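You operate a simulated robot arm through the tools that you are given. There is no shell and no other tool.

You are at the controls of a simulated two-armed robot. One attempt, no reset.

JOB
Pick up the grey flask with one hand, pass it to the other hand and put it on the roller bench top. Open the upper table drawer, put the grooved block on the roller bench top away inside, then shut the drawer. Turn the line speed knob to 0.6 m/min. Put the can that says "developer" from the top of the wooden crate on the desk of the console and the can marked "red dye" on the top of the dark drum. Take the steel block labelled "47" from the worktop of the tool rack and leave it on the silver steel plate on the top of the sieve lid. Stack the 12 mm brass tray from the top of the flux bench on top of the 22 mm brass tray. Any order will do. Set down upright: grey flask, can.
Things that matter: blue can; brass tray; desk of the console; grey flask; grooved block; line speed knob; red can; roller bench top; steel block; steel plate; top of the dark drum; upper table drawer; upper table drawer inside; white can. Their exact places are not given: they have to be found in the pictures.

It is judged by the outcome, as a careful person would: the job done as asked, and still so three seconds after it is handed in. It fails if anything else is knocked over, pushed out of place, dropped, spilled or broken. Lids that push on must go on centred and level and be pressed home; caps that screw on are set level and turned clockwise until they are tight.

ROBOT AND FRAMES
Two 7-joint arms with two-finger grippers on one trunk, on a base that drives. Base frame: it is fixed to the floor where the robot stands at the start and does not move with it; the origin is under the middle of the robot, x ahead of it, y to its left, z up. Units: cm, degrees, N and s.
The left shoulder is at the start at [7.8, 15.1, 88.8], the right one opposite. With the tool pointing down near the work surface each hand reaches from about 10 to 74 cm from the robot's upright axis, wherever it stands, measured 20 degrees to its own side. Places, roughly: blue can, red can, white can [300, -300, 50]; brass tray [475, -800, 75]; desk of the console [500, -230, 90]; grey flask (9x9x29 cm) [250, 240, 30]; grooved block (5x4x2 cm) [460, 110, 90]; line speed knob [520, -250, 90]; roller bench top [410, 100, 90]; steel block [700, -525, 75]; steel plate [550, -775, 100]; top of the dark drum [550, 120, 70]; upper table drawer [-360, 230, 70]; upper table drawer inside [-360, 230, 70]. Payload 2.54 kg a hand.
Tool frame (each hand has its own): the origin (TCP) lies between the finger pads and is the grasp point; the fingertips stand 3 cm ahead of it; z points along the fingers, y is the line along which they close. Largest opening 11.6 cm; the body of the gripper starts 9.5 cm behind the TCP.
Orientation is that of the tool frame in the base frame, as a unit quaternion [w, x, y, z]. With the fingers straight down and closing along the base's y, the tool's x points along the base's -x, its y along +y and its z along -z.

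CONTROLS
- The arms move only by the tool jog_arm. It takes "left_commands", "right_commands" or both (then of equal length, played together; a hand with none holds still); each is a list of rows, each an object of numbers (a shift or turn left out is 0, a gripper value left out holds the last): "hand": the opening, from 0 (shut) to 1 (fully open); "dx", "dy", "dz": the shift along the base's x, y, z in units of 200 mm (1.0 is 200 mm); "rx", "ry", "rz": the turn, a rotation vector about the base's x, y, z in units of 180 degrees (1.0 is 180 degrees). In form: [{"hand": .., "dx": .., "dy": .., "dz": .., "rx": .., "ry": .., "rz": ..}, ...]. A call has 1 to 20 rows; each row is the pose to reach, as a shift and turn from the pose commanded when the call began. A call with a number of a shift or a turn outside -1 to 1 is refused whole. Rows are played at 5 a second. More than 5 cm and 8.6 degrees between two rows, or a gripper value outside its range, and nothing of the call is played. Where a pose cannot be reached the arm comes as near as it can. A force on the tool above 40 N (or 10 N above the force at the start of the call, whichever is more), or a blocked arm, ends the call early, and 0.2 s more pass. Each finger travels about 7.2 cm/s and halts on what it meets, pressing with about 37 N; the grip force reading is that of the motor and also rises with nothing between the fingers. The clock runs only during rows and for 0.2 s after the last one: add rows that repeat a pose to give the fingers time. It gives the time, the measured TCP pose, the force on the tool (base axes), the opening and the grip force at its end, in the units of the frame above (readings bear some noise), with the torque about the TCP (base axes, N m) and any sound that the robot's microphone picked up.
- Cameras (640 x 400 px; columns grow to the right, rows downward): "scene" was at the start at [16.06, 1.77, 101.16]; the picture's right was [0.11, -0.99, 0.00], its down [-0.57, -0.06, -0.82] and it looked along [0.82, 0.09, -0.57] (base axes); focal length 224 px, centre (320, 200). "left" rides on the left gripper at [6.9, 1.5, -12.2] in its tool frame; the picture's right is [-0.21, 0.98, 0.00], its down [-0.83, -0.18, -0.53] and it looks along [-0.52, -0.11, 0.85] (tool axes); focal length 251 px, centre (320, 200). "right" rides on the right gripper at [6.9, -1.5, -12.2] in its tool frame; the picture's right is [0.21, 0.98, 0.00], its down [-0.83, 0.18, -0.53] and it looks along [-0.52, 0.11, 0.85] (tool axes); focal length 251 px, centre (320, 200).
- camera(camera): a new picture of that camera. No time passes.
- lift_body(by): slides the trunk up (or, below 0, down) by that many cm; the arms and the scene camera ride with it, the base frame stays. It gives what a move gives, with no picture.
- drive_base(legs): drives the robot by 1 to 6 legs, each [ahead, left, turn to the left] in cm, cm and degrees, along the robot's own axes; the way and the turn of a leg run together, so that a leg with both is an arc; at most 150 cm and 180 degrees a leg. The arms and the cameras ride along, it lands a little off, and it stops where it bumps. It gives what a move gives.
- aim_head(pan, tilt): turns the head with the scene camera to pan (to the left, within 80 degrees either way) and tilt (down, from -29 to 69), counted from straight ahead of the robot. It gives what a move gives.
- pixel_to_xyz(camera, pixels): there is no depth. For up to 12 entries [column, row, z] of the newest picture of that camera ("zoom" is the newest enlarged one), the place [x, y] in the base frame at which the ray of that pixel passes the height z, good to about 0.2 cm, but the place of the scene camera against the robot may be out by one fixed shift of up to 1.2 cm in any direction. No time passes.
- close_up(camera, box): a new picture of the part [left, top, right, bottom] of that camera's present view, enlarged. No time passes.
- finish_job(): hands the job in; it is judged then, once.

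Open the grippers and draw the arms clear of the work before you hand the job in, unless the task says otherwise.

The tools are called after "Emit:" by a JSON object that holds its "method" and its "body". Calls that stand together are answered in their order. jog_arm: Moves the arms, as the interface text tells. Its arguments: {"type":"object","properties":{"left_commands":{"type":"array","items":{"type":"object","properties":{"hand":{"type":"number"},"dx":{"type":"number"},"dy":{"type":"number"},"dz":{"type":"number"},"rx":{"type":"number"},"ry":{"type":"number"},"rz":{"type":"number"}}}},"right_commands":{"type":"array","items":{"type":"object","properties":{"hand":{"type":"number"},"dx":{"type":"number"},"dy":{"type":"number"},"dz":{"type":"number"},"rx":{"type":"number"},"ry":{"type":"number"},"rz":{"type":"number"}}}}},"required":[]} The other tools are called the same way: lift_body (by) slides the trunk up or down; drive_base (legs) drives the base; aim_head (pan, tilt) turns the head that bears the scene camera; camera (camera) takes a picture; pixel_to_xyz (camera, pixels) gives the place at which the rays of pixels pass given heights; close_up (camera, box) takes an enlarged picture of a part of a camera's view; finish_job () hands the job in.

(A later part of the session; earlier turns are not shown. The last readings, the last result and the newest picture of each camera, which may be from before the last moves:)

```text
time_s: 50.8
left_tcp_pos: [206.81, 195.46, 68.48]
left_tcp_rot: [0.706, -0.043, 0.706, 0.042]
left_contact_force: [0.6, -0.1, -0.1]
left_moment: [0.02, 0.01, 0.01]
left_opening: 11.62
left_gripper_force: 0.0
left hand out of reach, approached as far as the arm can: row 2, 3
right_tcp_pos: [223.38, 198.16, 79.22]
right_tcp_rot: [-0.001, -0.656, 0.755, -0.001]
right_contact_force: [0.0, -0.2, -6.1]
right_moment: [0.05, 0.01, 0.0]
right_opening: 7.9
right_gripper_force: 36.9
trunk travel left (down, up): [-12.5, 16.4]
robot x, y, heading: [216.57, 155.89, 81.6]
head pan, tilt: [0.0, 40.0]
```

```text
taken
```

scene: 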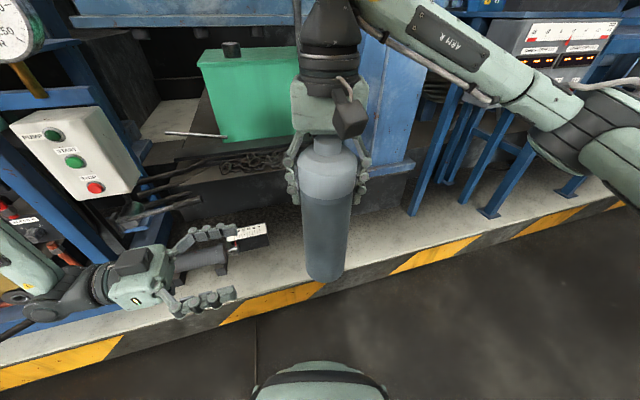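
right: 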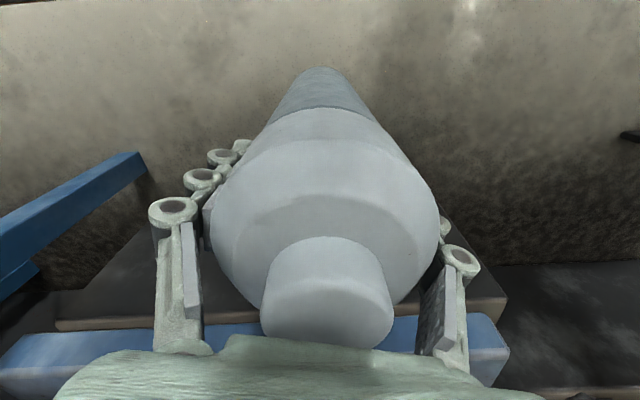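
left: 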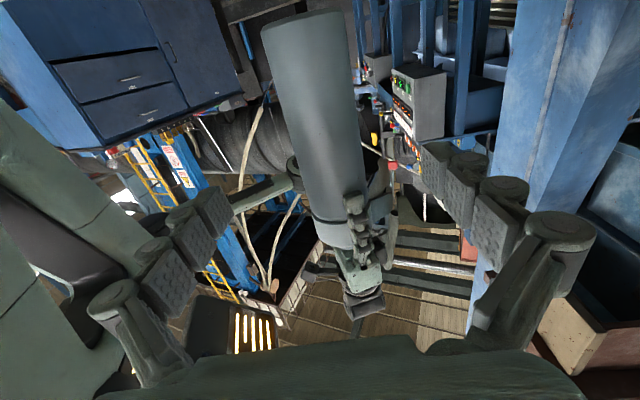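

The hand is now only 0.8 cm off the flask's line, at its reach edge, so I shift the flask back 0.8 cm with the right hand and advance the left hand 10 cm first.

Emit:
{"method": "jog_arm", "body": {"right_commands": [{"dy": -0.02}, {"dy": -0.04}, {"dy": -0.04}, {"dy": -0.04}], "left_commands": [{"dx": 0.0}, {"dx": 0.17, "dy": 0.02}, {"dx": 0.34, "dy": 0.04}, {"dx": 0.5, "dy": 0.057}]}}

Emit:
{"method": "camera", "body": {"camera": "left"}}

Emit:
{"method": "camera", "body": {"camera": "scene"}}

```text
time_s: 51.8
left_tcp_pos: [217.04, 196.52, 68.39]
left_tcp_rot: [0.706, -0.042, 0.706, 0.04]
left_contact_force: [-0.1, 0.5, 0.1]
left_moment: [-0.03, 0.04, -0.01]
left_opening: 11.61
left_gripper_force: 0.1
right_tcp_pos: [223.53, 197.48, 79.32]
right_tcp_rot: [-0.001, -0.656, 0.755, 0.0]
right_contact_force: [0.4, 0.6, -6.7]
right_moment: [0.05, 0.01, 0.01]
right_opening: 7.9
right_gripper_force: 36.6
trunk travel left (down, up): [-12.5, 16.4]
robot x, y, heading: [216.63, 155.58, 81.8]
head pan, tilt: [0.0, 40.0]
```

```text
taken
```

left: 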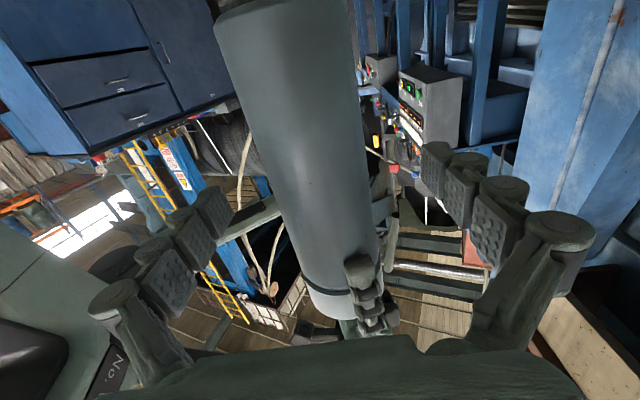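

```text
taken
```

scene: 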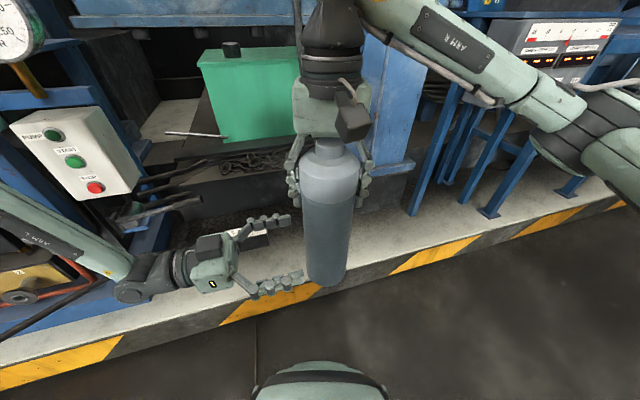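

Aligned to 0.2 cm with 6.5 cm left to go. I advance the left hand around the flask.

Emit:
{"method": "jog_arm", "body": {"left_commands": [{"dx": 0.11, "dy": 0.013}, {"dx": 0.21, "dy": 0.025}, {"dx": 0.31, "dy": 0.037}, {"dx": 0.31, "dy": 0.037}]}}

Emit:
{"method": "camera", "body": {"camera": "left"}}

Emit:
{"method": "camera", "body": {"camera": "scene"}}

```text
time_s: 52.8
left_tcp_pos: [222.35, 197.32, 69.59]
left_tcp_rot: [0.705, -0.043, 0.707, 0.04]
left_contact_force: [0.6, 0.4, 0.5]
left_moment: [-0.02, 0.02, 0.0]
left_opening: 11.62
left_gripper_force: 0.0
left hand out of reach, approached as far as the arm can: row 2, 3, 4
right_tcp_pos: [223.57, 197.32, 79.22]
right_tcp_rot: [-0.001, -0.655, 0.755, -0.001]
right_contact_force: [0.4, 0.5, -6.1]
right_moment: [0.05, 0.02, 0.0]
right_opening: 7.95
right_gripper_force: 36.7
trunk travel left (down, up): [-12.5, 16.4]
robot x, y, heading: [215.97, 155.97, 81.8]
head pan, tilt: [0.0, 40.0]
```

```text
taken
```

left: 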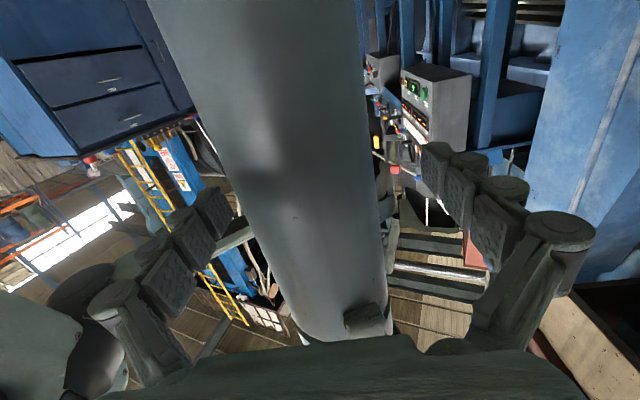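

```text
taken
```

scene: 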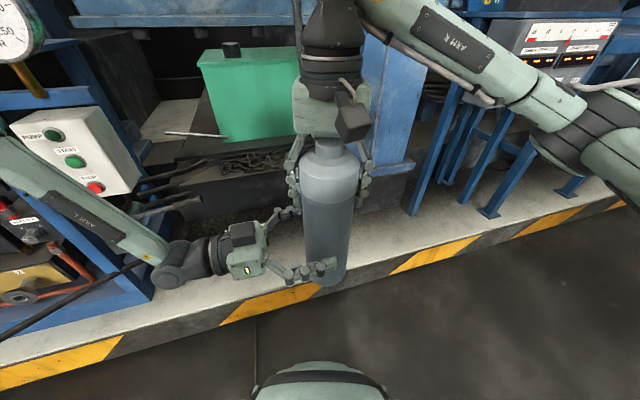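

The left TCP is 1.2 cm short of the axis at its reach limit, so I bring the flask 1 cm toward it with the right hand, then close the left fingers.

Emit:
{"method": "jog_arm", "body": {"right_commands": [{"dx": -0.03}, {"dx": -0.055}, {"dx": -0.055}, {"dx": -0.055}, {"dx": -0.055}, {"dx": -0.055}, {"dx": -0.055}, {"dx": -0.055}], "left_commands": [{"dx": 0}, {"dx": 0}, {"dx": 0, "hand": 0.75}, {"dx": 0, "hand": 0.6}, {"hand": 0.5}, {"hand": 0.5}, {"hand": 0.5}, {"hand": 0.5}]}}

Emit:
{"method": "camera", "body": {"camera": "left"}}

Emit:
{"method": "camera", "body": {"camera": "scene"}}

```text
time_s: 54.6
left_tcp_pos: [222.24, 197.18, 69.65]
left_tcp_rot: [0.705, -0.04, 0.707, 0.04]
left_contact_force: [-0.1, -24.5, -1.7]
left_moment: [1.78, -0.19, 0.35]
left_opening: 7.79
left_gripper_force: 37.5
right_tcp_pos: [222.42, 197.54, 79.12]
right_tcp_rot: [0.001, -0.654, 0.757, 0.001]
right_contact_force: [0.0, 24.5, 3.7]
right_moment: [0.58, 0.14, -0.4]
right_opening: 7.9
right_gripper_force: 37.0
trunk travel left (down, up): [-12.5, 16.4]
robot x, y, heading: [216.01, 155.76, 81.8]
head pan, tilt: [0.0, 40.0]
```

```text
taken
```

left: 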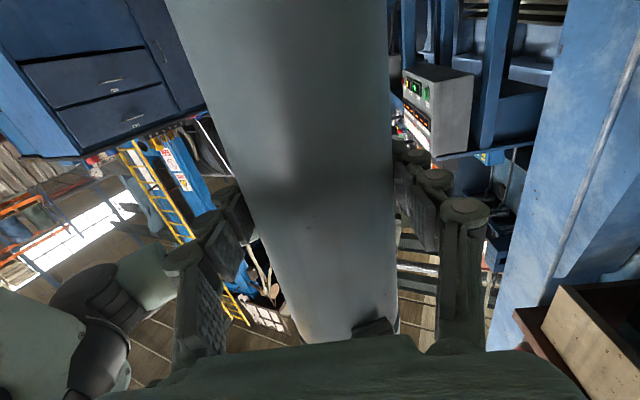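

```text
taken
```

scene: 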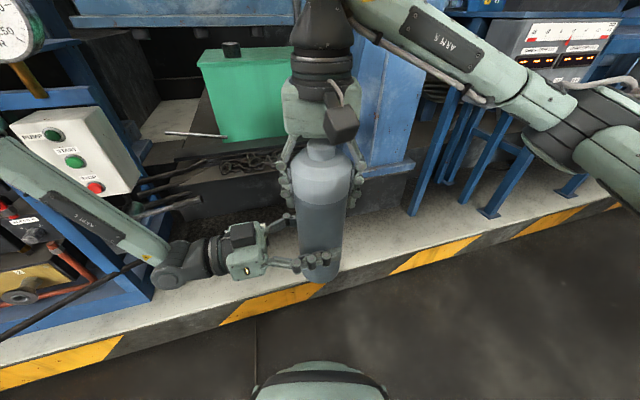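

Both hands hold it, with 24 N side load between them. I relax that by shifting the left hand slightly and then open the right hand.

Emit:
{"method": "jog_arm", "body": {"left_commands": [{"dy": -0.01}, {"dy": -0.015}, {"dy": -0.015}]}}

```text
time_s: 55.4
left_tcp_pos: [222.17, 197.03, 69.49]
left_tcp_rot: [0.705, -0.042, 0.707, 0.04]
left_contact_force: [4.0, -18.5, -7.3]
left_moment: [1.02, 0.24, 0.28]
left_opening: 7.81
left_gripper_force: 36.7
right_tcp_pos: [222.35, 197.32, 79.04]
right_tcp_rot: [0.0, -0.654, 0.756, 0.001]
right_contact_force: [-4.9, 18.2, 7.3]
right_moment: [0.78, 0.28, -0.31]
right_opening: 7.89
right_gripper_force: 36.6
trunk travel left (down, up): [-12.5, 16.4]
robot x, y, heading: [216.57, 156.14, 81.9]
head pan, tilt: [0.0, 40.0]
```

Fine; the load is dropping. I open the right hand and then raise it off the flask.

Emit:
{"method": "jog_arm", "body": {"right_commands": [{"hand": 0.75}, {"hand": 0.9}, {"hand": 1.0}, {"hand": 1.0}, {"hand": 1.0, "dz": 0.1}, {"dz": 0.25}, {"dz": 0.45}, {"dz": 0.65}, {"dz": 0.85}, {"dz": 0.85, "dx": 0.2}, {"dz": 0.85, "dx": 0.4}, {"dz": 0.85, "dx": 0.6}]}}

Emit:
{"method": "camera", "body": {"camera": "scene"}}

```text
time_s: 58.0
left_tcp_pos: [222.21, 197.21, 69.49]
left_tcp_rot: [0.705, -0.042, 0.707, 0.04]
left_contact_force: [-0.4, 0.0, 0.0]
left_moment: [0.0, 0.01, -0.01]
left_opening: 7.77
left_gripper_force: 37.2
right_tcp_pos: [234.45, 197.29, 96.13]
right_tcp_rot: [0.0, -0.656, 0.755, -0.001]
right_contact_force: [0.8, 0.5, 0.4]
right_moment: [-0.01, -0.03, -0.03]
right_opening: 11.61
right_gripper_force: 0.0
trunk travel left (down, up): [-12.5, 16.4]
robot x, y, heading: [216.49, 155.25, 81.7]
head pan, tilt: [0.0, 40.0]
```

```text
taken
```

scene: 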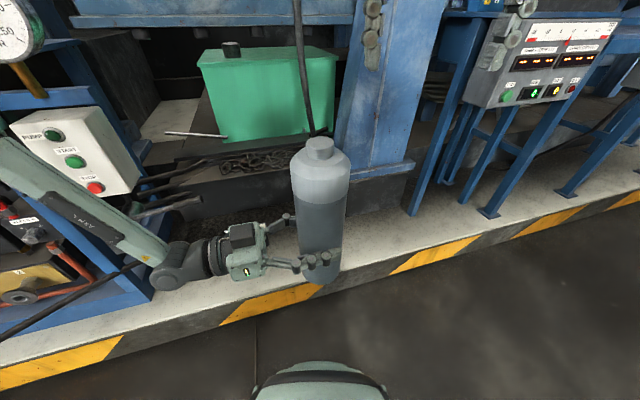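

The flask is now held by the left hand alone. I turn the robot to face +x and drive toward the bench, then look at it.

Emit:
{"method": "drive_base", "body": {"legs": [[0, 0, -81.7], [75, -70, 0]]}}

Emit:
{"method": "aim_head", "body": {"pan": 0, "tilt": 15}}

Emit:
{"method": "camera", "body": {"camera": "scene"}}

```text
time_s: 68.9
left_tcp_pos: [332.66, 82.69, 69.57]
left_tcp_rot: [0.555, 0.436, 0.558, -0.437]
left_contact_force: [0.2, 0.0, 0.3]
left_moment: [0.01, -0.02, -0.04]
left_opening: 7.75
left_gripper_force: 37.0
right_tcp_pos: [334.37, 70.55, 95.97]
right_tcp_rot: [0.0, 0.01, 1.0, 0.0]
right_contact_force: [0.5, -0.6, -0.2]
right_moment: [0.02, 0.0, 0.03]
right_opening: 11.61
right_gripper_force: 0.2
trunk travel left (down, up): [-12.5, 16.4]
robot x, y, heading: [290.92, 83.4, -1.2]
head pan, tilt: [0.0, 40.0]
```

```text
time_s: 69.8
left_tcp_pos: [332.66, 82.77, 69.68]
left_tcp_rot: [0.555, 0.436, 0.557, -0.436]
left_contact_force: [0.4, -1.0, 0.1]
left_moment: [0.02, 0.03, 0.0]
left_opening: 7.78
left_gripper_force: 37.4
right_tcp_pos: [334.37, 70.52, 96.13]
right_tcp_rot: [0.001, 0.01, 1.0, 0.001]
right_contact_force: [0.2, 0.6, 0.2]
right_moment: [0.02, 0.04, -0.02]
right_opening: 11.59
right_gripper_force: 0.0
trunk travel left (down, up): [-12.5, 16.4]
robot x, y, heading: [291.13, 83.51, -0.9]
head pan, tilt: [0.0, 15.0]
```

```text
taken
```

scene: 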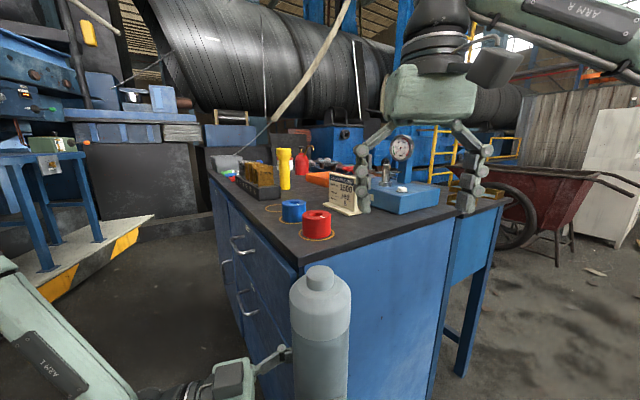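

I zoom on the bench top to see its things and any labels.

Emit:
{"method": "close_up", "body": {"camera": "scene", "box": [200, 120, 480, 280]}}

Emit:
{"method": "close_up", "body": {"camera": "scene", "box": [0, 60, 220, 260]}}

Emit:
{"method": "pixel_to_xyz", "body": {"camera": "scene", "pixels": [[295, 262, 88], [460, 205, 88], [210, 180, 88], [505, 195, 80], [430, 400, 0], [275, 208, 88], [317, 222, 88], [160, 205, 15]]}}

```text
2.29 times, centred on (340, 200) of scene
```

zoom: 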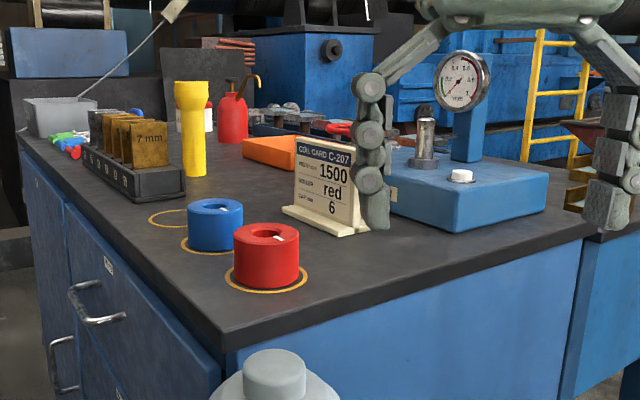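

```text
2.00 times, centred on (110, 160) of scene
```

zoom: 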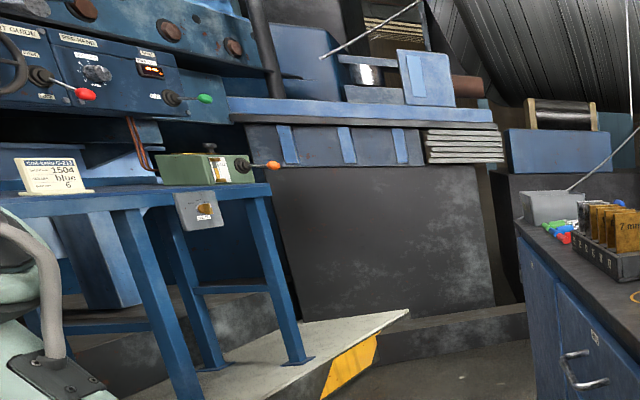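

```text
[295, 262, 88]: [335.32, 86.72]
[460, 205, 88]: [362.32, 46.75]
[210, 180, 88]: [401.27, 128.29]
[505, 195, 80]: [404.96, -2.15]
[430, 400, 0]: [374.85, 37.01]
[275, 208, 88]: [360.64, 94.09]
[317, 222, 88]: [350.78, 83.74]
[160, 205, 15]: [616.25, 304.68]
```

The bench is a cabinet about 96 by 59 cm, turned about 32 degrees, top near z 85; "grooved block" is not clear yet. I raise the trunk to see the top better.

Emit:
{"method": "lift_body", "body": {"by": 16}}

Emit:
{"method": "aim_head", "body": {"pan": 5, "tilt": 25}}

Emit:
{"method": "close_up", "body": {"camera": "scene", "box": [200, 100, 480, 275]}}

Emit:
{"method": "camera", "body": {"camera": "right"}}

```text
time_s: 71.6
left_tcp_pos: [332.65, 82.8, 85.65]
left_tcp_rot: [0.555, 0.436, 0.558, -0.437]
left_contact_force: [0.7, 0.0, -6.9]
left_moment: [0.02, 0.01, 0.01]
left_opening: 7.75
left_gripper_force: 37.5
right_tcp_pos: [334.33, 70.47, 111.99]
right_tcp_rot: [-0.001, 0.009, 1.0, -0.001]
right_contact_force: [0.1, 0.0, -0.9]
right_moment: [0.02, 0.01, 0.0]
right_opening: 11.57
right_gripper_force: 0.1
trunk travel left (down, up): [-28.5, 0.4]
robot x, y, heading: [290.67, 83.54, -1.1]
head pan, tilt: [0.0, 15.0]
```

```text
time_s: 72.4
left_tcp_pos: [332.65, 82.6, 85.62]
left_tcp_rot: [0.555, 0.436, 0.558, -0.436]
left_contact_force: [-0.3, -0.5, -6.3]
left_moment: [0.0, 0.03, 0.0]
left_opening: 7.76
left_gripper_force: 37.7
right_tcp_pos: [334.45, 70.46, 112.16]
right_tcp_rot: [0.0, 0.01, 1.0, 0.001]
right_contact_force: [-0.5, 0.0, 0.1]
right_moment: [0.03, 0.02, -0.01]
right_opening: 11.62
right_gripper_force: 0.0
trunk travel left (down, up): [-28.5, 0.4]
robot x, y, heading: [290.95, 83.46, -1.2]
head pan, tilt: [5.0, 25.0]
```

```text
2.29 times, centred on (340, 188) of scene
```

zoom: 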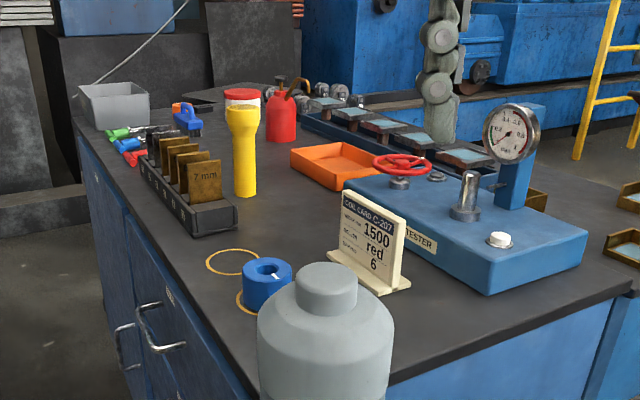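

```text
taken
```

right: 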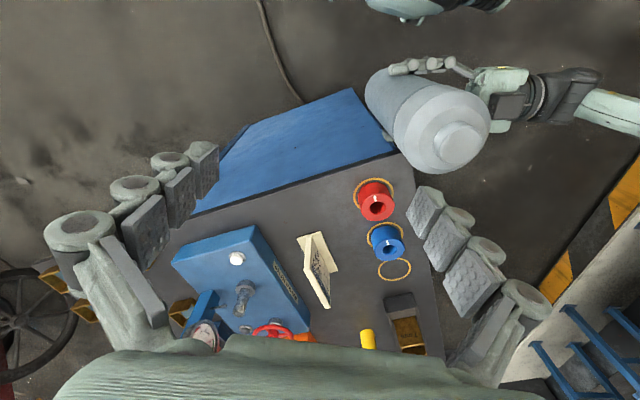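

The right wrist camera gives a good top view. I move the right hand forward and slightly up for a survey of the far part of the bench.

Emit:
{"method": "jog_arm", "body": {"right_commands": [{"dz": 0.1, "dx": 0.1}, {"dz": 0.2, "dx": 0.25}, {"dz": 0.25, "dx": 0.45}, {"dz": 0.25, "dx": 0.65}, {"dz": 0.25, "dx": 0.85}]}}

Emit:
{"method": "camera", "body": {"camera": "right"}}

```text
time_s: 73.6
left_tcp_pos: [332.7, 82.78, 85.54]
left_tcp_rot: [0.556, 0.435, 0.558, -0.436]
left_contact_force: [-0.4, 0.6, -6.2]
left_moment: [-0.01, -0.04, -0.03]
left_opening: 7.78
left_gripper_force: 36.8
right_tcp_pos: [351.28, 70.59, 117.17]
right_tcp_rot: [-0.001, 0.009, 1.0, -0.001]
right_contact_force: [0.7, 0.5, -0.7]
right_moment: [-0.05, -0.02, -0.01]
right_opening: 11.6
right_gripper_force: 0.0
trunk travel left (down, up): [-28.5, 0.4]
robot x, y, heading: [290.77, 83.38, -1.1]
head pan, tilt: [5.0, 25.0]
```

```text
taken
```

right: 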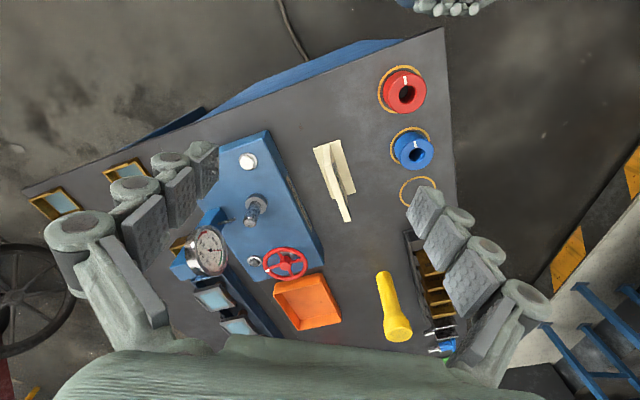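

I fix the bench-top height by comparing the empty painted circle in both views: scene about (301.6,214.6), right about (418,191).

Emit:
{"method": "pixel_to_xyz", "body": {"camera": "right", "pixels": [[418, 191, 80], [418, 191, 85], [418, 191, 90], [445, 30, 85], [445, 30, 80], [404, 90, 85], [331, 145, 85], [230, 140, 85], [25, 190, 85]]}}

Emit:
{"method": "pixel_to_xyz", "body": {"camera": "scene", "pixels": [[301.6, 214.6, 80], [301.6, 214.6, 85], [301.6, 214.6, 90]]}}

```text
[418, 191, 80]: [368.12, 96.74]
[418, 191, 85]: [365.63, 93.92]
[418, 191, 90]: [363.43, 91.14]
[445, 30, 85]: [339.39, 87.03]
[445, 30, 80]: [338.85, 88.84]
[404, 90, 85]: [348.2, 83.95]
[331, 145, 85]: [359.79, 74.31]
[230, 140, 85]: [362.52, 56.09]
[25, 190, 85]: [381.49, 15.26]
```

```text
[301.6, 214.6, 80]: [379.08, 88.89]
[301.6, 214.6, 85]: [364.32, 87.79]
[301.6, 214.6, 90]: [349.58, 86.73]
```

The scene full picture was stale; I use the zoom for that instead.

Emit:
{"method": "pixel_to_xyz", "body": {"camera": "zoom", "pixels": [[232, 262, 80], [232, 262, 83], [232, 262, 86], [232, 262, 90], [370, 288, 85], [588, 330, 85]]}}

Emit:
{"method": "camera", "body": {"camera": "scene"}}

```text
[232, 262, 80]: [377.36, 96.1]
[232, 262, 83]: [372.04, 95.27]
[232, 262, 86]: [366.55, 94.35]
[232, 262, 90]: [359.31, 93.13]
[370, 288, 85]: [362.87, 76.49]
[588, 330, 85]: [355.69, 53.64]
```

```text
taken
```

scene: 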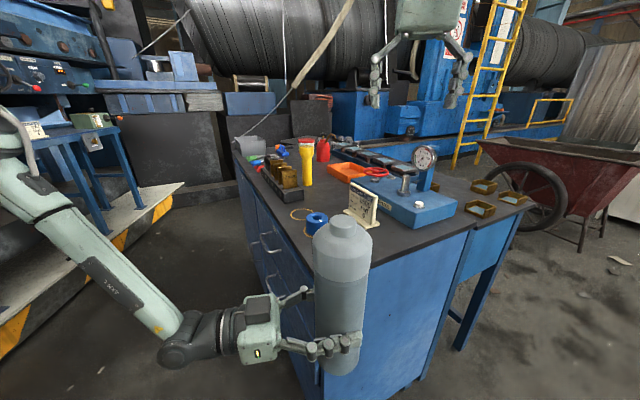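

Bench top is near z 86.5. I zoom on the near part of the bench in the right wrist view to choose a free spot.

Emit:
{"method": "close_up", "body": {"camera": "right", "box": [200, 20, 480, 195]}}

Emit:
{"method": "close_up", "body": {"camera": "right", "box": [150, 180, 480, 386]}}

```text
2.29 times, centred on (340, 108) of right
```

zoom: 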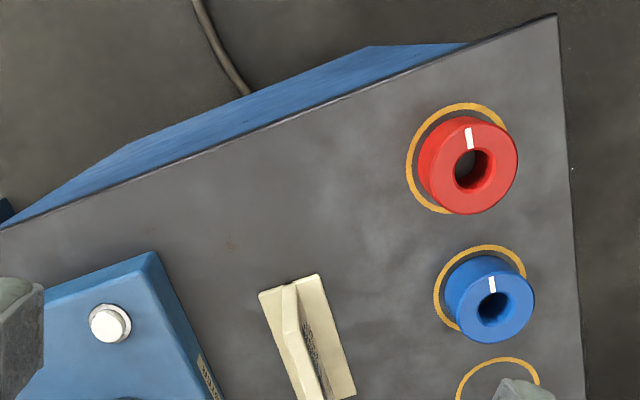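

```text
1.94 times, centred on (315, 283) of right
```

zoom: 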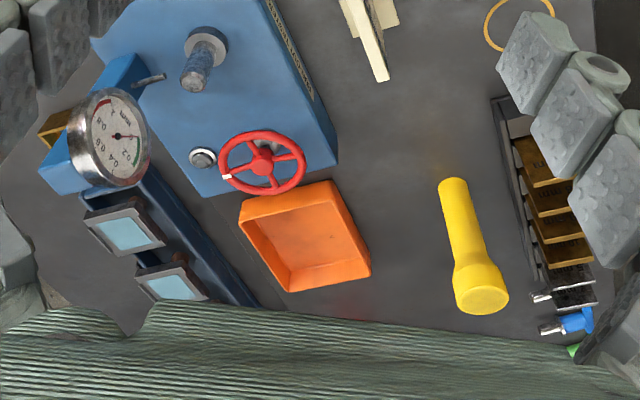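

I compute positions for a candidate spot at right-view (340,104) and its neighbours.

Emit:
{"method": "pixel_to_xyz", "body": {"camera": "right", "pixels": [[340, 104, 86.5], [344, 66, 86.5], [339, 140, 86.5], [315, 146, 86.5], [377.6, 94.4, 86.5], [267, 130, 92], [267, 130, 86.5], [320, 85, 86.5], [445, 30, 86.5], [200, 118, 86.5]]}}

```text
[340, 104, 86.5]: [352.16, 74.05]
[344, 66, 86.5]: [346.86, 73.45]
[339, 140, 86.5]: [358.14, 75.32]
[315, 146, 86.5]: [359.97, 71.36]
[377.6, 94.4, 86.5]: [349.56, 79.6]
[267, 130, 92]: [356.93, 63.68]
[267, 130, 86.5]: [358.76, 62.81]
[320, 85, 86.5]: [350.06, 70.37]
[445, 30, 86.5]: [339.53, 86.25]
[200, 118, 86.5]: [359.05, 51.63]
```

Best free spot is near (353.5,71.3), between the red ring, card and tester, with the hand pointing in across the near edge. I draw the right hand back, back the robot off and face the near edge (heading about 29 degrees).

Emit:
{"method": "jog_arm", "body": {"right_commands": [{"dx": -0.2}, {"dx": -0.4, "dy": -0.1}, {"dx": -0.6, "dy": -0.2}, {"dx": -0.8, "dy": -0.3}, {"dx": -1.0, "dy": -0.4}]}}

Emit:
{"method": "drive_base", "body": {"legs": [[-28, 0, 0], [0, -54, 0], [0, 0, 30]]}}

Emit:
{"method": "camera", "body": {"camera": "scene"}}

```text
time_s: 74.8
left_tcp_pos: [332.57, 82.71, 85.62]
left_tcp_rot: [0.555, 0.437, 0.558, -0.436]
left_contact_force: [0.2, 0.2, -6.0]
left_moment: [0.03, 0.0, 0.02]
left_opening: 7.76
left_gripper_force: 37.0
right_tcp_pos: [331.28, 62.72, 117.05]
right_tcp_rot: [0.0, 0.01, 1.0, 0.0]
right_contact_force: [0.6, -0.2, 0.4]
right_moment: [0.02, -0.02, -0.02]
right_opening: 11.63
right_gripper_force: 0.0
trunk travel left (down, up): [-28.5, 0.4]
robot x, y, heading: [290.77, 83.36, -1.1]
head pan, tilt: [5.0, 25.0]
```

```text
time_s: 83.4
left_tcp_pos: [298.03, 51.84, 85.58]
left_tcp_rot: [0.652, 0.272, 0.653, -0.273]
left_contact_force: [-0.3, -0.5, -5.9]
left_moment: [-0.01, 0.03, -0.01]
left_opening: 7.77
left_gripper_force: 37.1
right_tcp_pos: [307.2, 34.0, 117.15]
right_tcp_rot: [0.0, -0.257, 0.966, -0.001]
right_contact_force: [-0.3, -0.2, -0.8]
right_moment: [-0.02, 0.0, 0.01]
right_opening: 11.61
right_gripper_force: 0.1
trunk travel left (down, up): [-28.5, 0.4]
robot x, y, heading: [261.64, 31.27, 29.8]
head pan, tilt: [5.0, 25.0]
```

```text
taken
```

scene: 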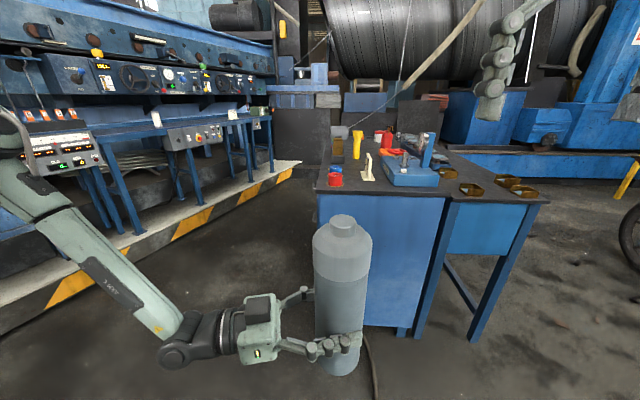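

The hand points at -45 degrees in the world now. I yaw it +75 degrees to point along the robot's heading while raising it to z≈103 and moving it to the robot's left front.

Emit:
{"method": "jog_arm", "body": {"left_commands": [{"dx": -0.009, "dy": 0.083, "dz": 0.073, "rz": 0.0347}, {"dx": -0.018, "dy": 0.166, "dz": 0.146, "rz": 0.0694}, {"dx": -0.027, "dy": 0.25, "dz": 0.219, "rz": 0.1042}, {"dx": -0.036, "dy": 0.333, "dz": 0.292, "rz": 0.1389}, {"dx": -0.046, "dy": 0.416, "dz": 0.365, "rz": 0.1736}, {"dx": -0.055, "dy": 0.5, "dz": 0.4375, "rz": 0.2083}, {"dx": -0.064, "dy": 0.583, "dz": 0.51, "rz": 0.243}, {"dx": -0.073, "dy": 0.666, "dz": 0.583, "rz": 0.2778}, {"dx": -0.082, "dy": 0.75, "dz": 0.656, "rz": 0.3125}, {"dx": -0.092, "dy": 0.833, "dz": 0.729, "rz": 0.3472}, {"dx": -0.1, "dy": 0.916, "dz": 0.802, "rz": 0.3819}, {"dx": -0.11, "dy": 1.0, "dz": 0.875, "rz": 0.4167}]}}

Emit:
{"method": "camera", "body": {"camera": "scene"}}

```text
time_s: 86.0
left_tcp_pos: [301.96, 73.8, 102.45]
left_tcp_rot: [0.682, -0.183, 0.685, 0.181]
left_contact_force: [0.0, 0.1, -5.5]
left_moment: [-0.01, 0.0, 0.04]
left_opening: 7.77
left_gripper_force: 37.3
left hand out of reach, approached as far as the arm can: row 5, 6, 7, 8, 9, 10, 11, 12
right_tcp_pos: [307.33, 33.94, 117.03]
right_tcp_rot: [-0.001, -0.256, 0.967, 0.0]
right_contact_force: [0.8, -0.3, 0.1]
right_moment: [0.0, -0.02, -0.01]
right_opening: 11.6
right_gripper_force: 0.0
trunk travel left (down, up): [-28.5, 0.4]
robot x, y, heading: [261.9, 31.14, 29.8]
head pan, tilt: [5.0, 25.0]
```

```text
taken
```

scene: 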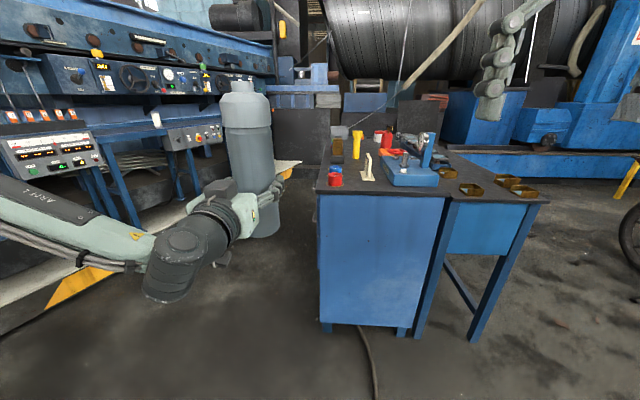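

The hand points forward at heading 29.8 with the flask base near z 89. I drive sideways right 27.8 cm then ahead 35 cm to bring the flask before the near edge.

Emit:
{"method": "drive_base", "body": {"legs": [[0, -27.8, 0], [35, 0, 0]]}}

Emit:
{"method": "aim_head", "body": {"pan": 8, "tilt": 22}}

Emit:
{"method": "camera", "body": {"camera": "scene"}}

Emit:
{"method": "camera", "body": {"camera": "left"}}

Emit:
{"method": "camera", "body": {"camera": "right"}}

```text
time_s: 91.2
left_tcp_pos: [346.2, 66.62, 102.44]
left_tcp_rot: [0.683, -0.181, 0.686, 0.177]
left_contact_force: [1.0, -0.6, -5.4]
left_moment: [-0.02, 0.01, 0.01]
left_opening: 7.77
left_gripper_force: 36.5
right_tcp_pos: [351.21, 26.91, 117.03]
right_tcp_rot: [-0.001, -0.254, 0.967, 0.0]
right_contact_force: [-0.6, 0.2, 0.2]
right_moment: [-0.05, 0.05, 0.01]
right_opening: 11.61
right_gripper_force: 0.0
trunk travel left (down, up): [-28.5, 0.4]
robot x, y, heading: [305.97, 24.14, 29.4]
head pan, tilt: [5.0, 25.0]
```

```text
time_s: 91.8
left_tcp_pos: [346.28, 66.6, 102.42]
left_tcp_rot: [0.683, -0.18, 0.686, 0.178]
left_contact_force: [-0.2, 0.6, -5.7]
left_moment: [0.0, 0.0, 0.01]
left_opening: 7.78
left_gripper_force: 37.0
right_tcp_pos: [351.14, 26.8, 117.09]
right_tcp_rot: [0.0, -0.254, 0.967, 0.0]
right_contact_force: [-0.3, 0.6, -0.5]
right_moment: [0.03, 0.0, 0.01]
right_opening: 11.6
right_gripper_force: 0.0
trunk travel left (down, up): [-28.5, 0.4]
robot x, y, heading: [305.79, 24.05, 29.3]
head pan, tilt: [8.0, 22.0]
```

```text
taken
```

scene: 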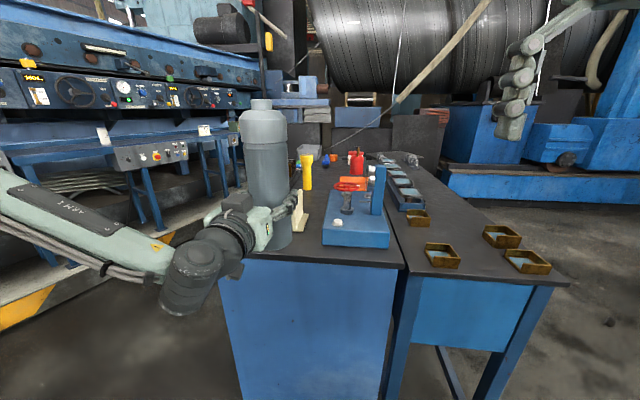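

```text
taken
```

left: 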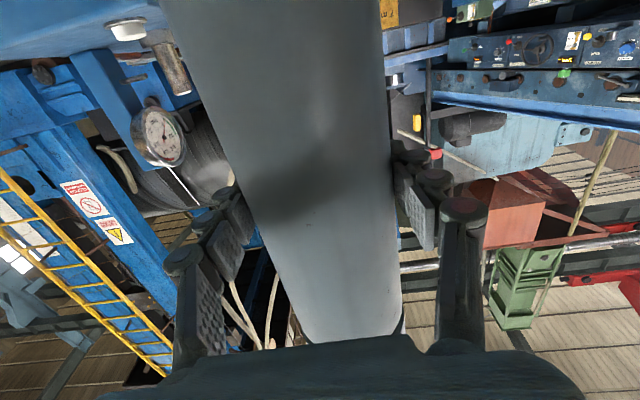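

```text
taken
```

right: 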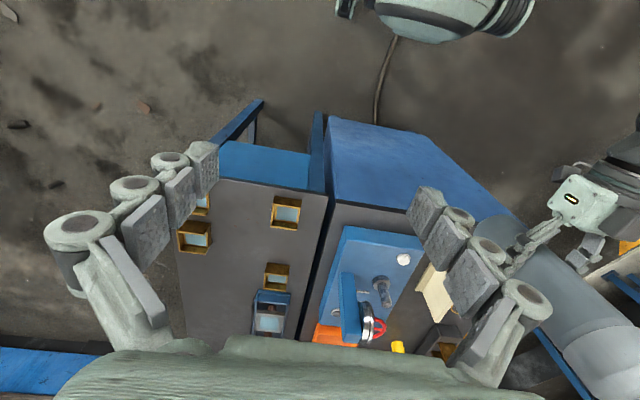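

There are two adjoining tops: the cabinet with the rings and a second table with brass trays. Before setting down I examine the far end closely for labels and the grooved block.

Emit:
{"method": "close_up", "body": {"camera": "scene", "box": [280, 130, 480, 255]}}

Emit:
{"method": "pixel_to_xyz", "body": {"camera": "scene", "pixels": [[372, 152, 86.5], [420, 152, 86.5], [300, 156, 86.5], [405, 157, 90], [550, 283, 86.5], [400, 266, 86.5], [350, 128, 100], [240, 140, 90], [200, 155, 90]]}}

Emit:
{"method": "close_up", "body": {"camera": "scene", "box": [180, 60, 400, 200]}}

```text
3.20 times, centred on (380, 192) of scene
```

zoom: 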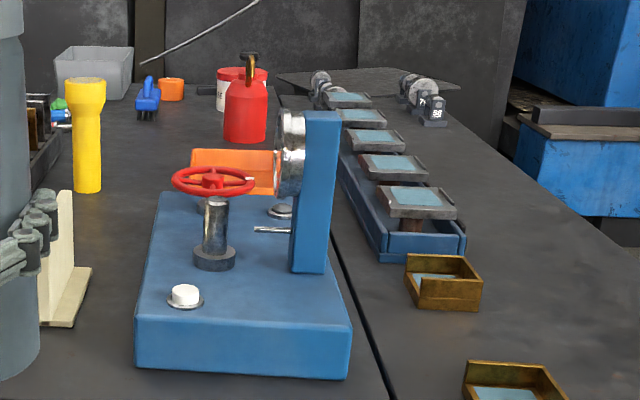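

```text
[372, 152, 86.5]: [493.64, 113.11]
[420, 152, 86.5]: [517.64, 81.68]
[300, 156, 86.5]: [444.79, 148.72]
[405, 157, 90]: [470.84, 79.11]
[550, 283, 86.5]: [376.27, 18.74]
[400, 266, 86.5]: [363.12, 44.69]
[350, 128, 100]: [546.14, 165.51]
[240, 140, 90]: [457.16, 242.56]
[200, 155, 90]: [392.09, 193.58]
```

```text
2.86 times, centred on (290, 130) of scene
```

zoom: 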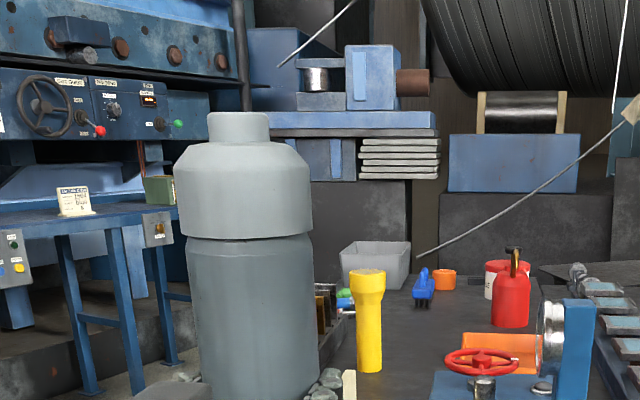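

The cabinet top runs to about (445,149)/(494,113), its centre near (408,90), so it is the roller bench. I move the flask 8.6 cm in over the free spot (353.5,71.3).

Emit:
{"method": "jog_arm", "body": {"left_commands": [{"dx": 0.09, "dy": 0.06}, {"dx": 0.18, "dy": 0.12}, {"dx": 0.27, "dy": 0.18}, {"dx": 0.36, "dy": 0.235}, {"dx": 0.36, "dy": 0.235}]}}

Emit:
{"method": "close_up", "body": {"camera": "scene", "box": [200, 80, 420, 300]}}

Emit:
{"method": "camera", "body": {"camera": "right"}}

```text
time_s: 93.0
left_tcp_pos: [353.37, 71.18, 102.61]
left_tcp_rot: [0.683, -0.18, 0.685, 0.178]
left_contact_force: [-0.2, 0.1, -7.2]
left_moment: [-0.03, -0.01, -0.02]
left_opening: 7.76
left_gripper_force: 37.2
right_tcp_pos: [351.08, 26.9, 116.98]
right_tcp_rot: [0.0, -0.253, 0.967, 0.001]
right_contact_force: [-0.3, 0.2, 0.1]
right_moment: [0.01, -0.01, 0.03]
right_opening: 11.59
right_gripper_force: 0.1
trunk travel left (down, up): [-28.5, 0.4]
robot x, y, heading: [305.89, 24.27, 29.5]
head pan, tilt: [8.0, 22.0]
```

```text
1.82 times, centred on (310, 190) of scene
```

zoom: 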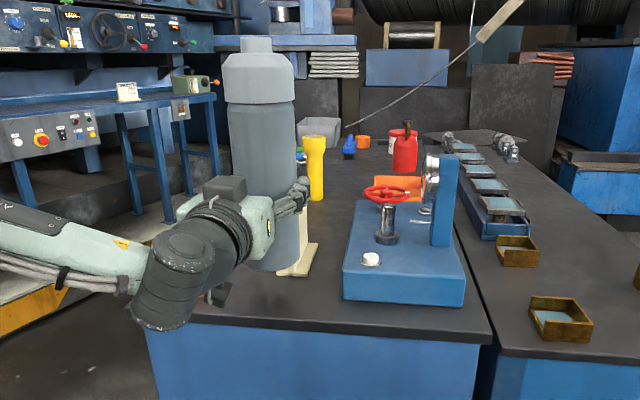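

```text
taken
```

right: 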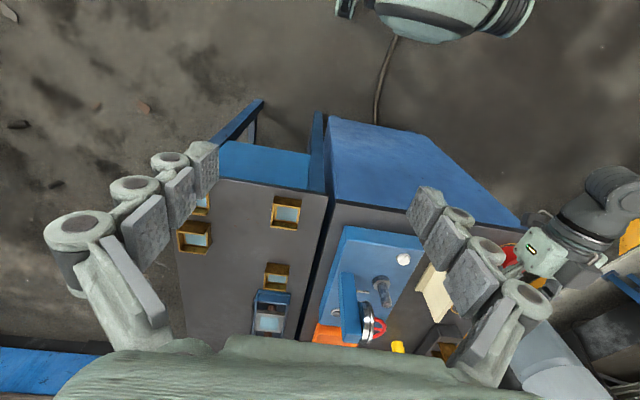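

The flask is above the spot; I shift the right hand back-left to get a wrist view of the flask foot against the card and red ring.

Emit:
{"method": "jog_arm", "body": {"right_commands": [{"dx": -0.18, "dy": 0.07}, {"dx": -0.36, "dy": 0.14}, {"dx": -0.54, "dy": 0.21}, {"dx": -0.72, "dy": 0.28}]}}

Emit:
{"method": "camera", "body": {"camera": "right"}}

```text
time_s: 94.0
left_tcp_pos: [353.36, 71.25, 102.54]
left_tcp_rot: [0.683, -0.18, 0.686, 0.177]
left_contact_force: [-0.2, 0.3, -5.4]
left_moment: [-0.01, 0.04, 0.03]
left_opening: 7.76
left_gripper_force: 37.1
right_tcp_pos: [336.77, 32.7, 117.06]
right_tcp_rot: [-0.002, -0.254, 0.967, 0.0]
right_contact_force: [6.4, 1.0, -0.1]
right_moment: [-0.12, 0.76, 0.26]
right_opening: 11.6
right_gripper_force: 0.0
trunk travel left (down, up): [-28.5, 0.4]
robot x, y, heading: [306.01, 24.18, 29.5]
head pan, tilt: [8.0, 22.0]
```

```text
taken
```

right: 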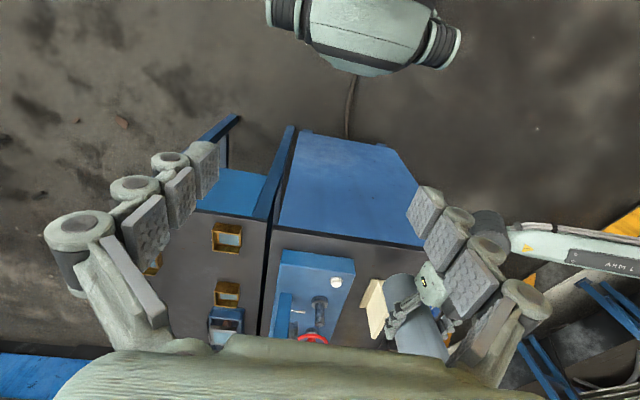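

The right hand feels 6 N, probably near my own trunk; I ease it forward a bit and zoom on the flask foot.

Emit:
{"method": "jog_arm", "body": {"right_commands": [{"dx": 0.13, "dy": 0.075}, {"dx": 0.13, "dy": 0.075}]}}

Emit:
{"method": "close_up", "body": {"camera": "right", "box": [320, 220, 480, 350]}}

```text
time_s: 94.6
left_tcp_pos: [353.35, 71.16, 102.5]
left_tcp_rot: [0.684, -0.179, 0.685, 0.177]
left_contact_force: [-0.3, -0.4, -6.6]
left_moment: [-0.04, 0.02, -0.01]
left_opening: 7.78
left_gripper_force: 37.4
right_tcp_pos: [339.38, 33.89, 117.09]
right_tcp_rot: [-0.001, -0.254, 0.967, 0.001]
right_contact_force: [-0.2, -0.7, -0.6]
right_moment: [-0.02, -0.01, -0.02]
right_opening: 11.58
right_gripper_force: 0.1
trunk travel left (down, up): [-28.5, 0.4]
robot x, y, heading: [306.03, 24.03, 29.2]
head pan, tilt: [8.0, 22.0]
```

```text
3.08 times, centred on (400, 285) of right
```

zoom: 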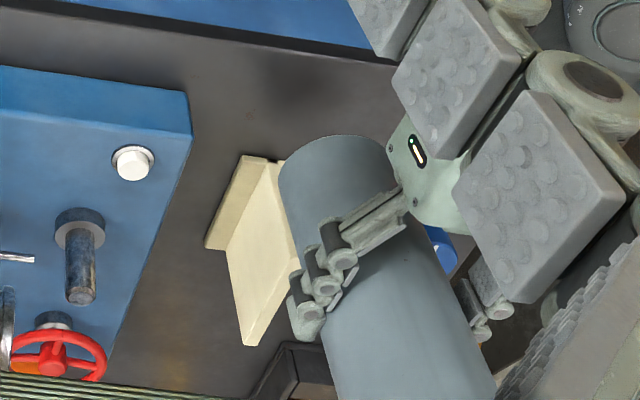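

I compute the flask's foot (zoom rim (335,137) top, left (279,180), right (390,160)) and the card corners.

Emit:
{"method": "pixel_to_xyz", "body": {"camera": "zoom", "pixels": [[335, 137, 89.2], [279, 183, 89.2], [390, 155, 89.2], [241, 155, 86.5], [283, 160, 86.5], [205, 246, 86.5], [400, 65, 86.5], [0, 0, 86.5]]}}

```text
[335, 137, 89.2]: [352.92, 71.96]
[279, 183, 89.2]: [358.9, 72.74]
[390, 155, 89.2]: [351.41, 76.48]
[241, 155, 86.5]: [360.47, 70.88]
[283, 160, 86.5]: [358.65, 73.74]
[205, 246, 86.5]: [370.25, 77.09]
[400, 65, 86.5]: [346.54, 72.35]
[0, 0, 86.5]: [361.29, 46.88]
```

The flask base is really about 11 cm below the left TCP (z 91.5), and sits close to the card corner (358.6,73.7). I shift it 3 cm away from the card to (352.2,74.3) and look again.

Emit:
{"method": "jog_arm", "body": {"left_commands": [{"dx": -0.03, "dy": 0.08}, {"dx": -0.058, "dy": 0.155}, {"dx": -0.058, "dy": 0.155}]}}

Emit:
{"method": "close_up", "body": {"camera": "right", "box": [320, 220, 480, 350]}}

```text
time_s: 95.4
left_tcp_pos: [352.32, 74.31, 102.42]
left_tcp_rot: [0.684, -0.18, 0.685, 0.178]
left_contact_force: [-0.3, 0.5, -6.6]
left_moment: [-0.01, 0.04, -0.03]
left_opening: 7.75
left_gripper_force: 37.1
right_tcp_pos: [339.25, 34.06, 117.12]
right_tcp_rot: [-0.001, -0.254, 0.967, 0.0]
right_contact_force: [0.1, -0.1, 0.2]
right_moment: [0.03, -0.02, -0.01]
right_opening: 11.62
right_gripper_force: 0.1
trunk travel left (down, up): [-28.5, 0.4]
robot x, y, heading: [305.83, 24.15, 29.4]
head pan, tilt: [8.0, 22.0]
```

```text
3.08 times, centred on (400, 285) of right
```

zoom: 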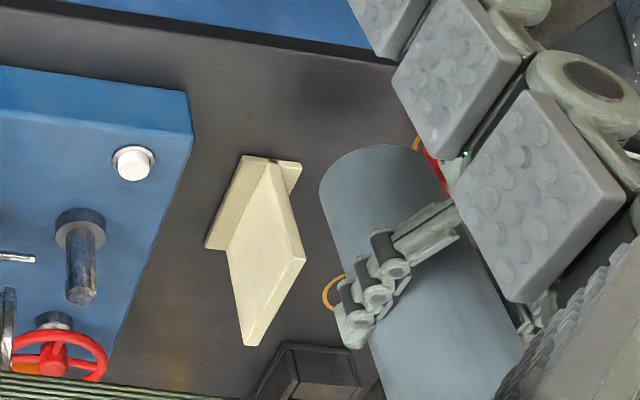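

Now clear of the card; the red ring is near on the other side, so I centre between them at (352.7,73.7) and lower 4 cm.

Emit:
{"method": "jog_arm", "body": {"left_commands": [{"dx": 0.02, "dy": -0.03}, {"dx": 0.02, "dy": -0.03, "dz": -0.08}, {"dx": 0.02, "dy": -0.03, "dz": -0.16}, {"dx": 0.02, "dy": -0.03, "dz": -0.2}, {"dx": 0.02, "dy": -0.03, "dz": -0.2}]}}

Emit:
{"method": "close_up", "body": {"camera": "right", "box": [320, 220, 480, 350]}}

Emit:
{"method": "close_up", "body": {"camera": "scene", "box": [200, 100, 360, 300]}}

```text
time_s: 96.6
left_tcp_pos: [352.63, 73.76, 98.51]
left_tcp_rot: [0.683, -0.18, 0.685, 0.177]
left_contact_force: [0.0, -0.4, -5.2]
left_moment: [-0.01, -0.01, 0.04]
left_opening: 7.75
left_gripper_force: 37.2
right_tcp_pos: [339.2, 34.06, 116.94]
right_tcp_rot: [-0.001, -0.254, 0.967, 0.0]
right_contact_force: [-0.3, 0.2, -0.3]
right_moment: [0.01, -0.01, 0.02]
right_opening: 11.57
right_gripper_force: 0.1
trunk travel left (down, up): [-28.5, 0.4]
robot x, y, heading: [306.01, 24.36, 29.4]
head pan, tilt: [8.0, 22.0]
```

```text
3.08 times, centred on (400, 285) of right
```

zoom: 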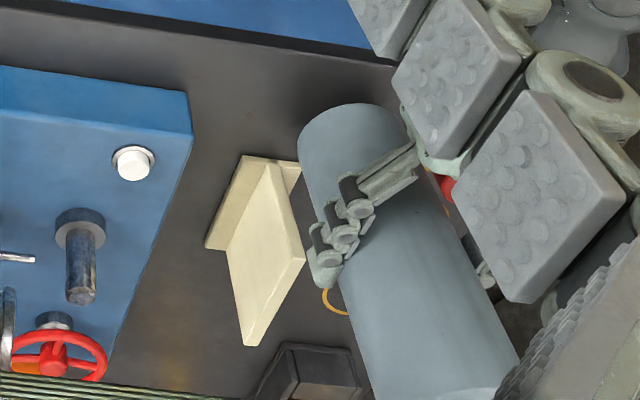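

```text
2.00 times, centred on (280, 200) of scene
```

zoom: 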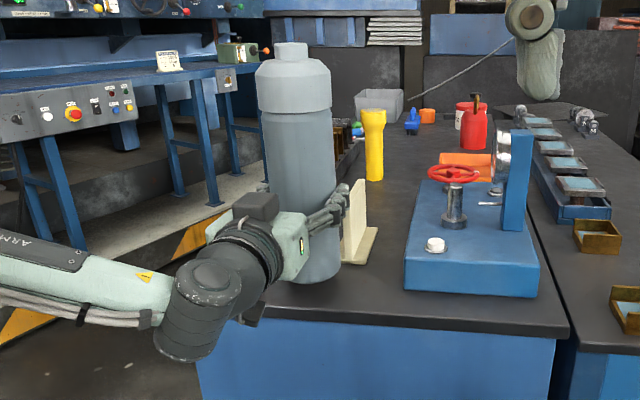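

The flask foot is inside the edge and clear of the card. I lower slowly until contact.

Emit:
{"method": "jog_arm", "body": {"left_commands": [{"dz": -0.02}, {"dz": -0.035}, {"dz": -0.05}, {"dz": -0.05}]}}

Emit:
{"method": "close_up", "body": {"camera": "right", "box": [320, 220, 480, 350]}}

```text
time_s: 97.6
left_tcp_pos: [352.59, 73.71, 97.45]
left_tcp_rot: [0.683, -0.181, 0.685, 0.178]
left_contact_force: [-0.1, 0.5, -6.2]
left_moment: [-0.02, 0.03, -0.01]
left_opening: 7.78
left_gripper_force: 36.8
right_tcp_pos: [339.27, 34.1, 117.12]
right_tcp_rot: [0.0, -0.254, 0.967, 0.0]
right_contact_force: [-0.3, -0.4, -0.1]
right_moment: [-0.03, -0.02, 0.0]
right_opening: 11.57
right_gripper_force: 0.0
trunk travel left (down, up): [-28.5, 0.4]
robot x, y, heading: [305.74, 24.27, 29.5]
head pan, tilt: [8.0, 22.0]
```

```text
3.08 times, centred on (400, 285) of right
```

zoom: 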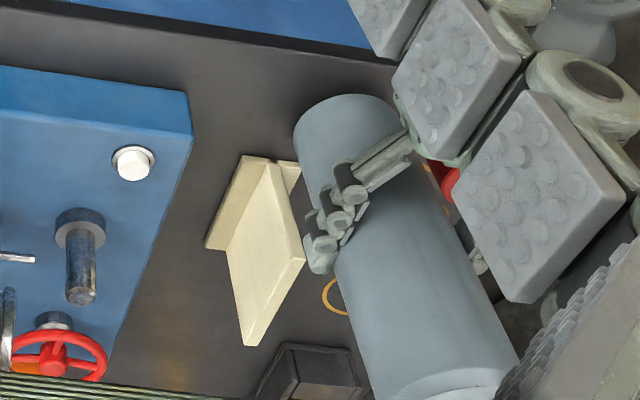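

No contact yet at TCP z 97.45. I keep lowering in small steps, with force stopping the move.

Emit:
{"method": "jog_arm", "body": {"left_commands": [{"dz": -0.015}, {"dz": -0.03}, {"dz": -0.045}, {"dz": -0.06}]}}

Emit:
{"method": "close_up", "body": {"camera": "right", "box": [320, 220, 480, 350]}}

```text
time_s: 98.6
left_tcp_pos: [352.59, 73.88, 96.61]
left_tcp_rot: [0.685, -0.179, 0.684, 0.177]
left_contact_force: [-0.7, -0.4, 2.7]
left_moment: [-0.09, 0.31, 0.01]
left_opening: 7.77
left_gripper_force: 36.7
right_tcp_pos: [339.19, 34.04, 117.15]
right_tcp_rot: [0.0, -0.254, 0.967, -0.001]
right_contact_force: [-0.6, -0.1, -0.4]
right_moment: [-0.01, -0.02, -0.04]
right_opening: 11.6
right_gripper_force: 0.0
trunk travel left (down, up): [-28.5, 0.4]
robot x, y, heading: [305.52, 24.37, 29.3]
head pan, tilt: [8.0, 22.0]
```

```text
3.08 times, centred on (400, 285) of right
```

zoom: 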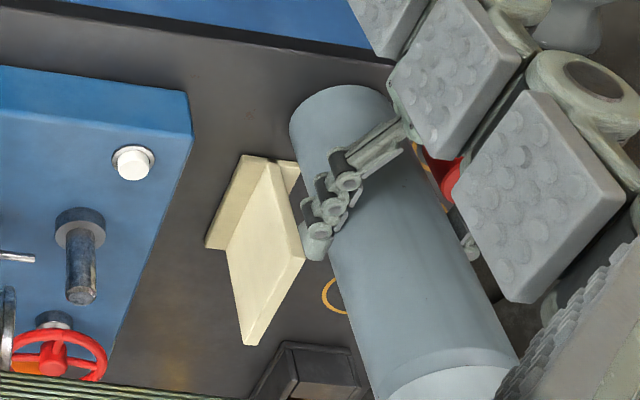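

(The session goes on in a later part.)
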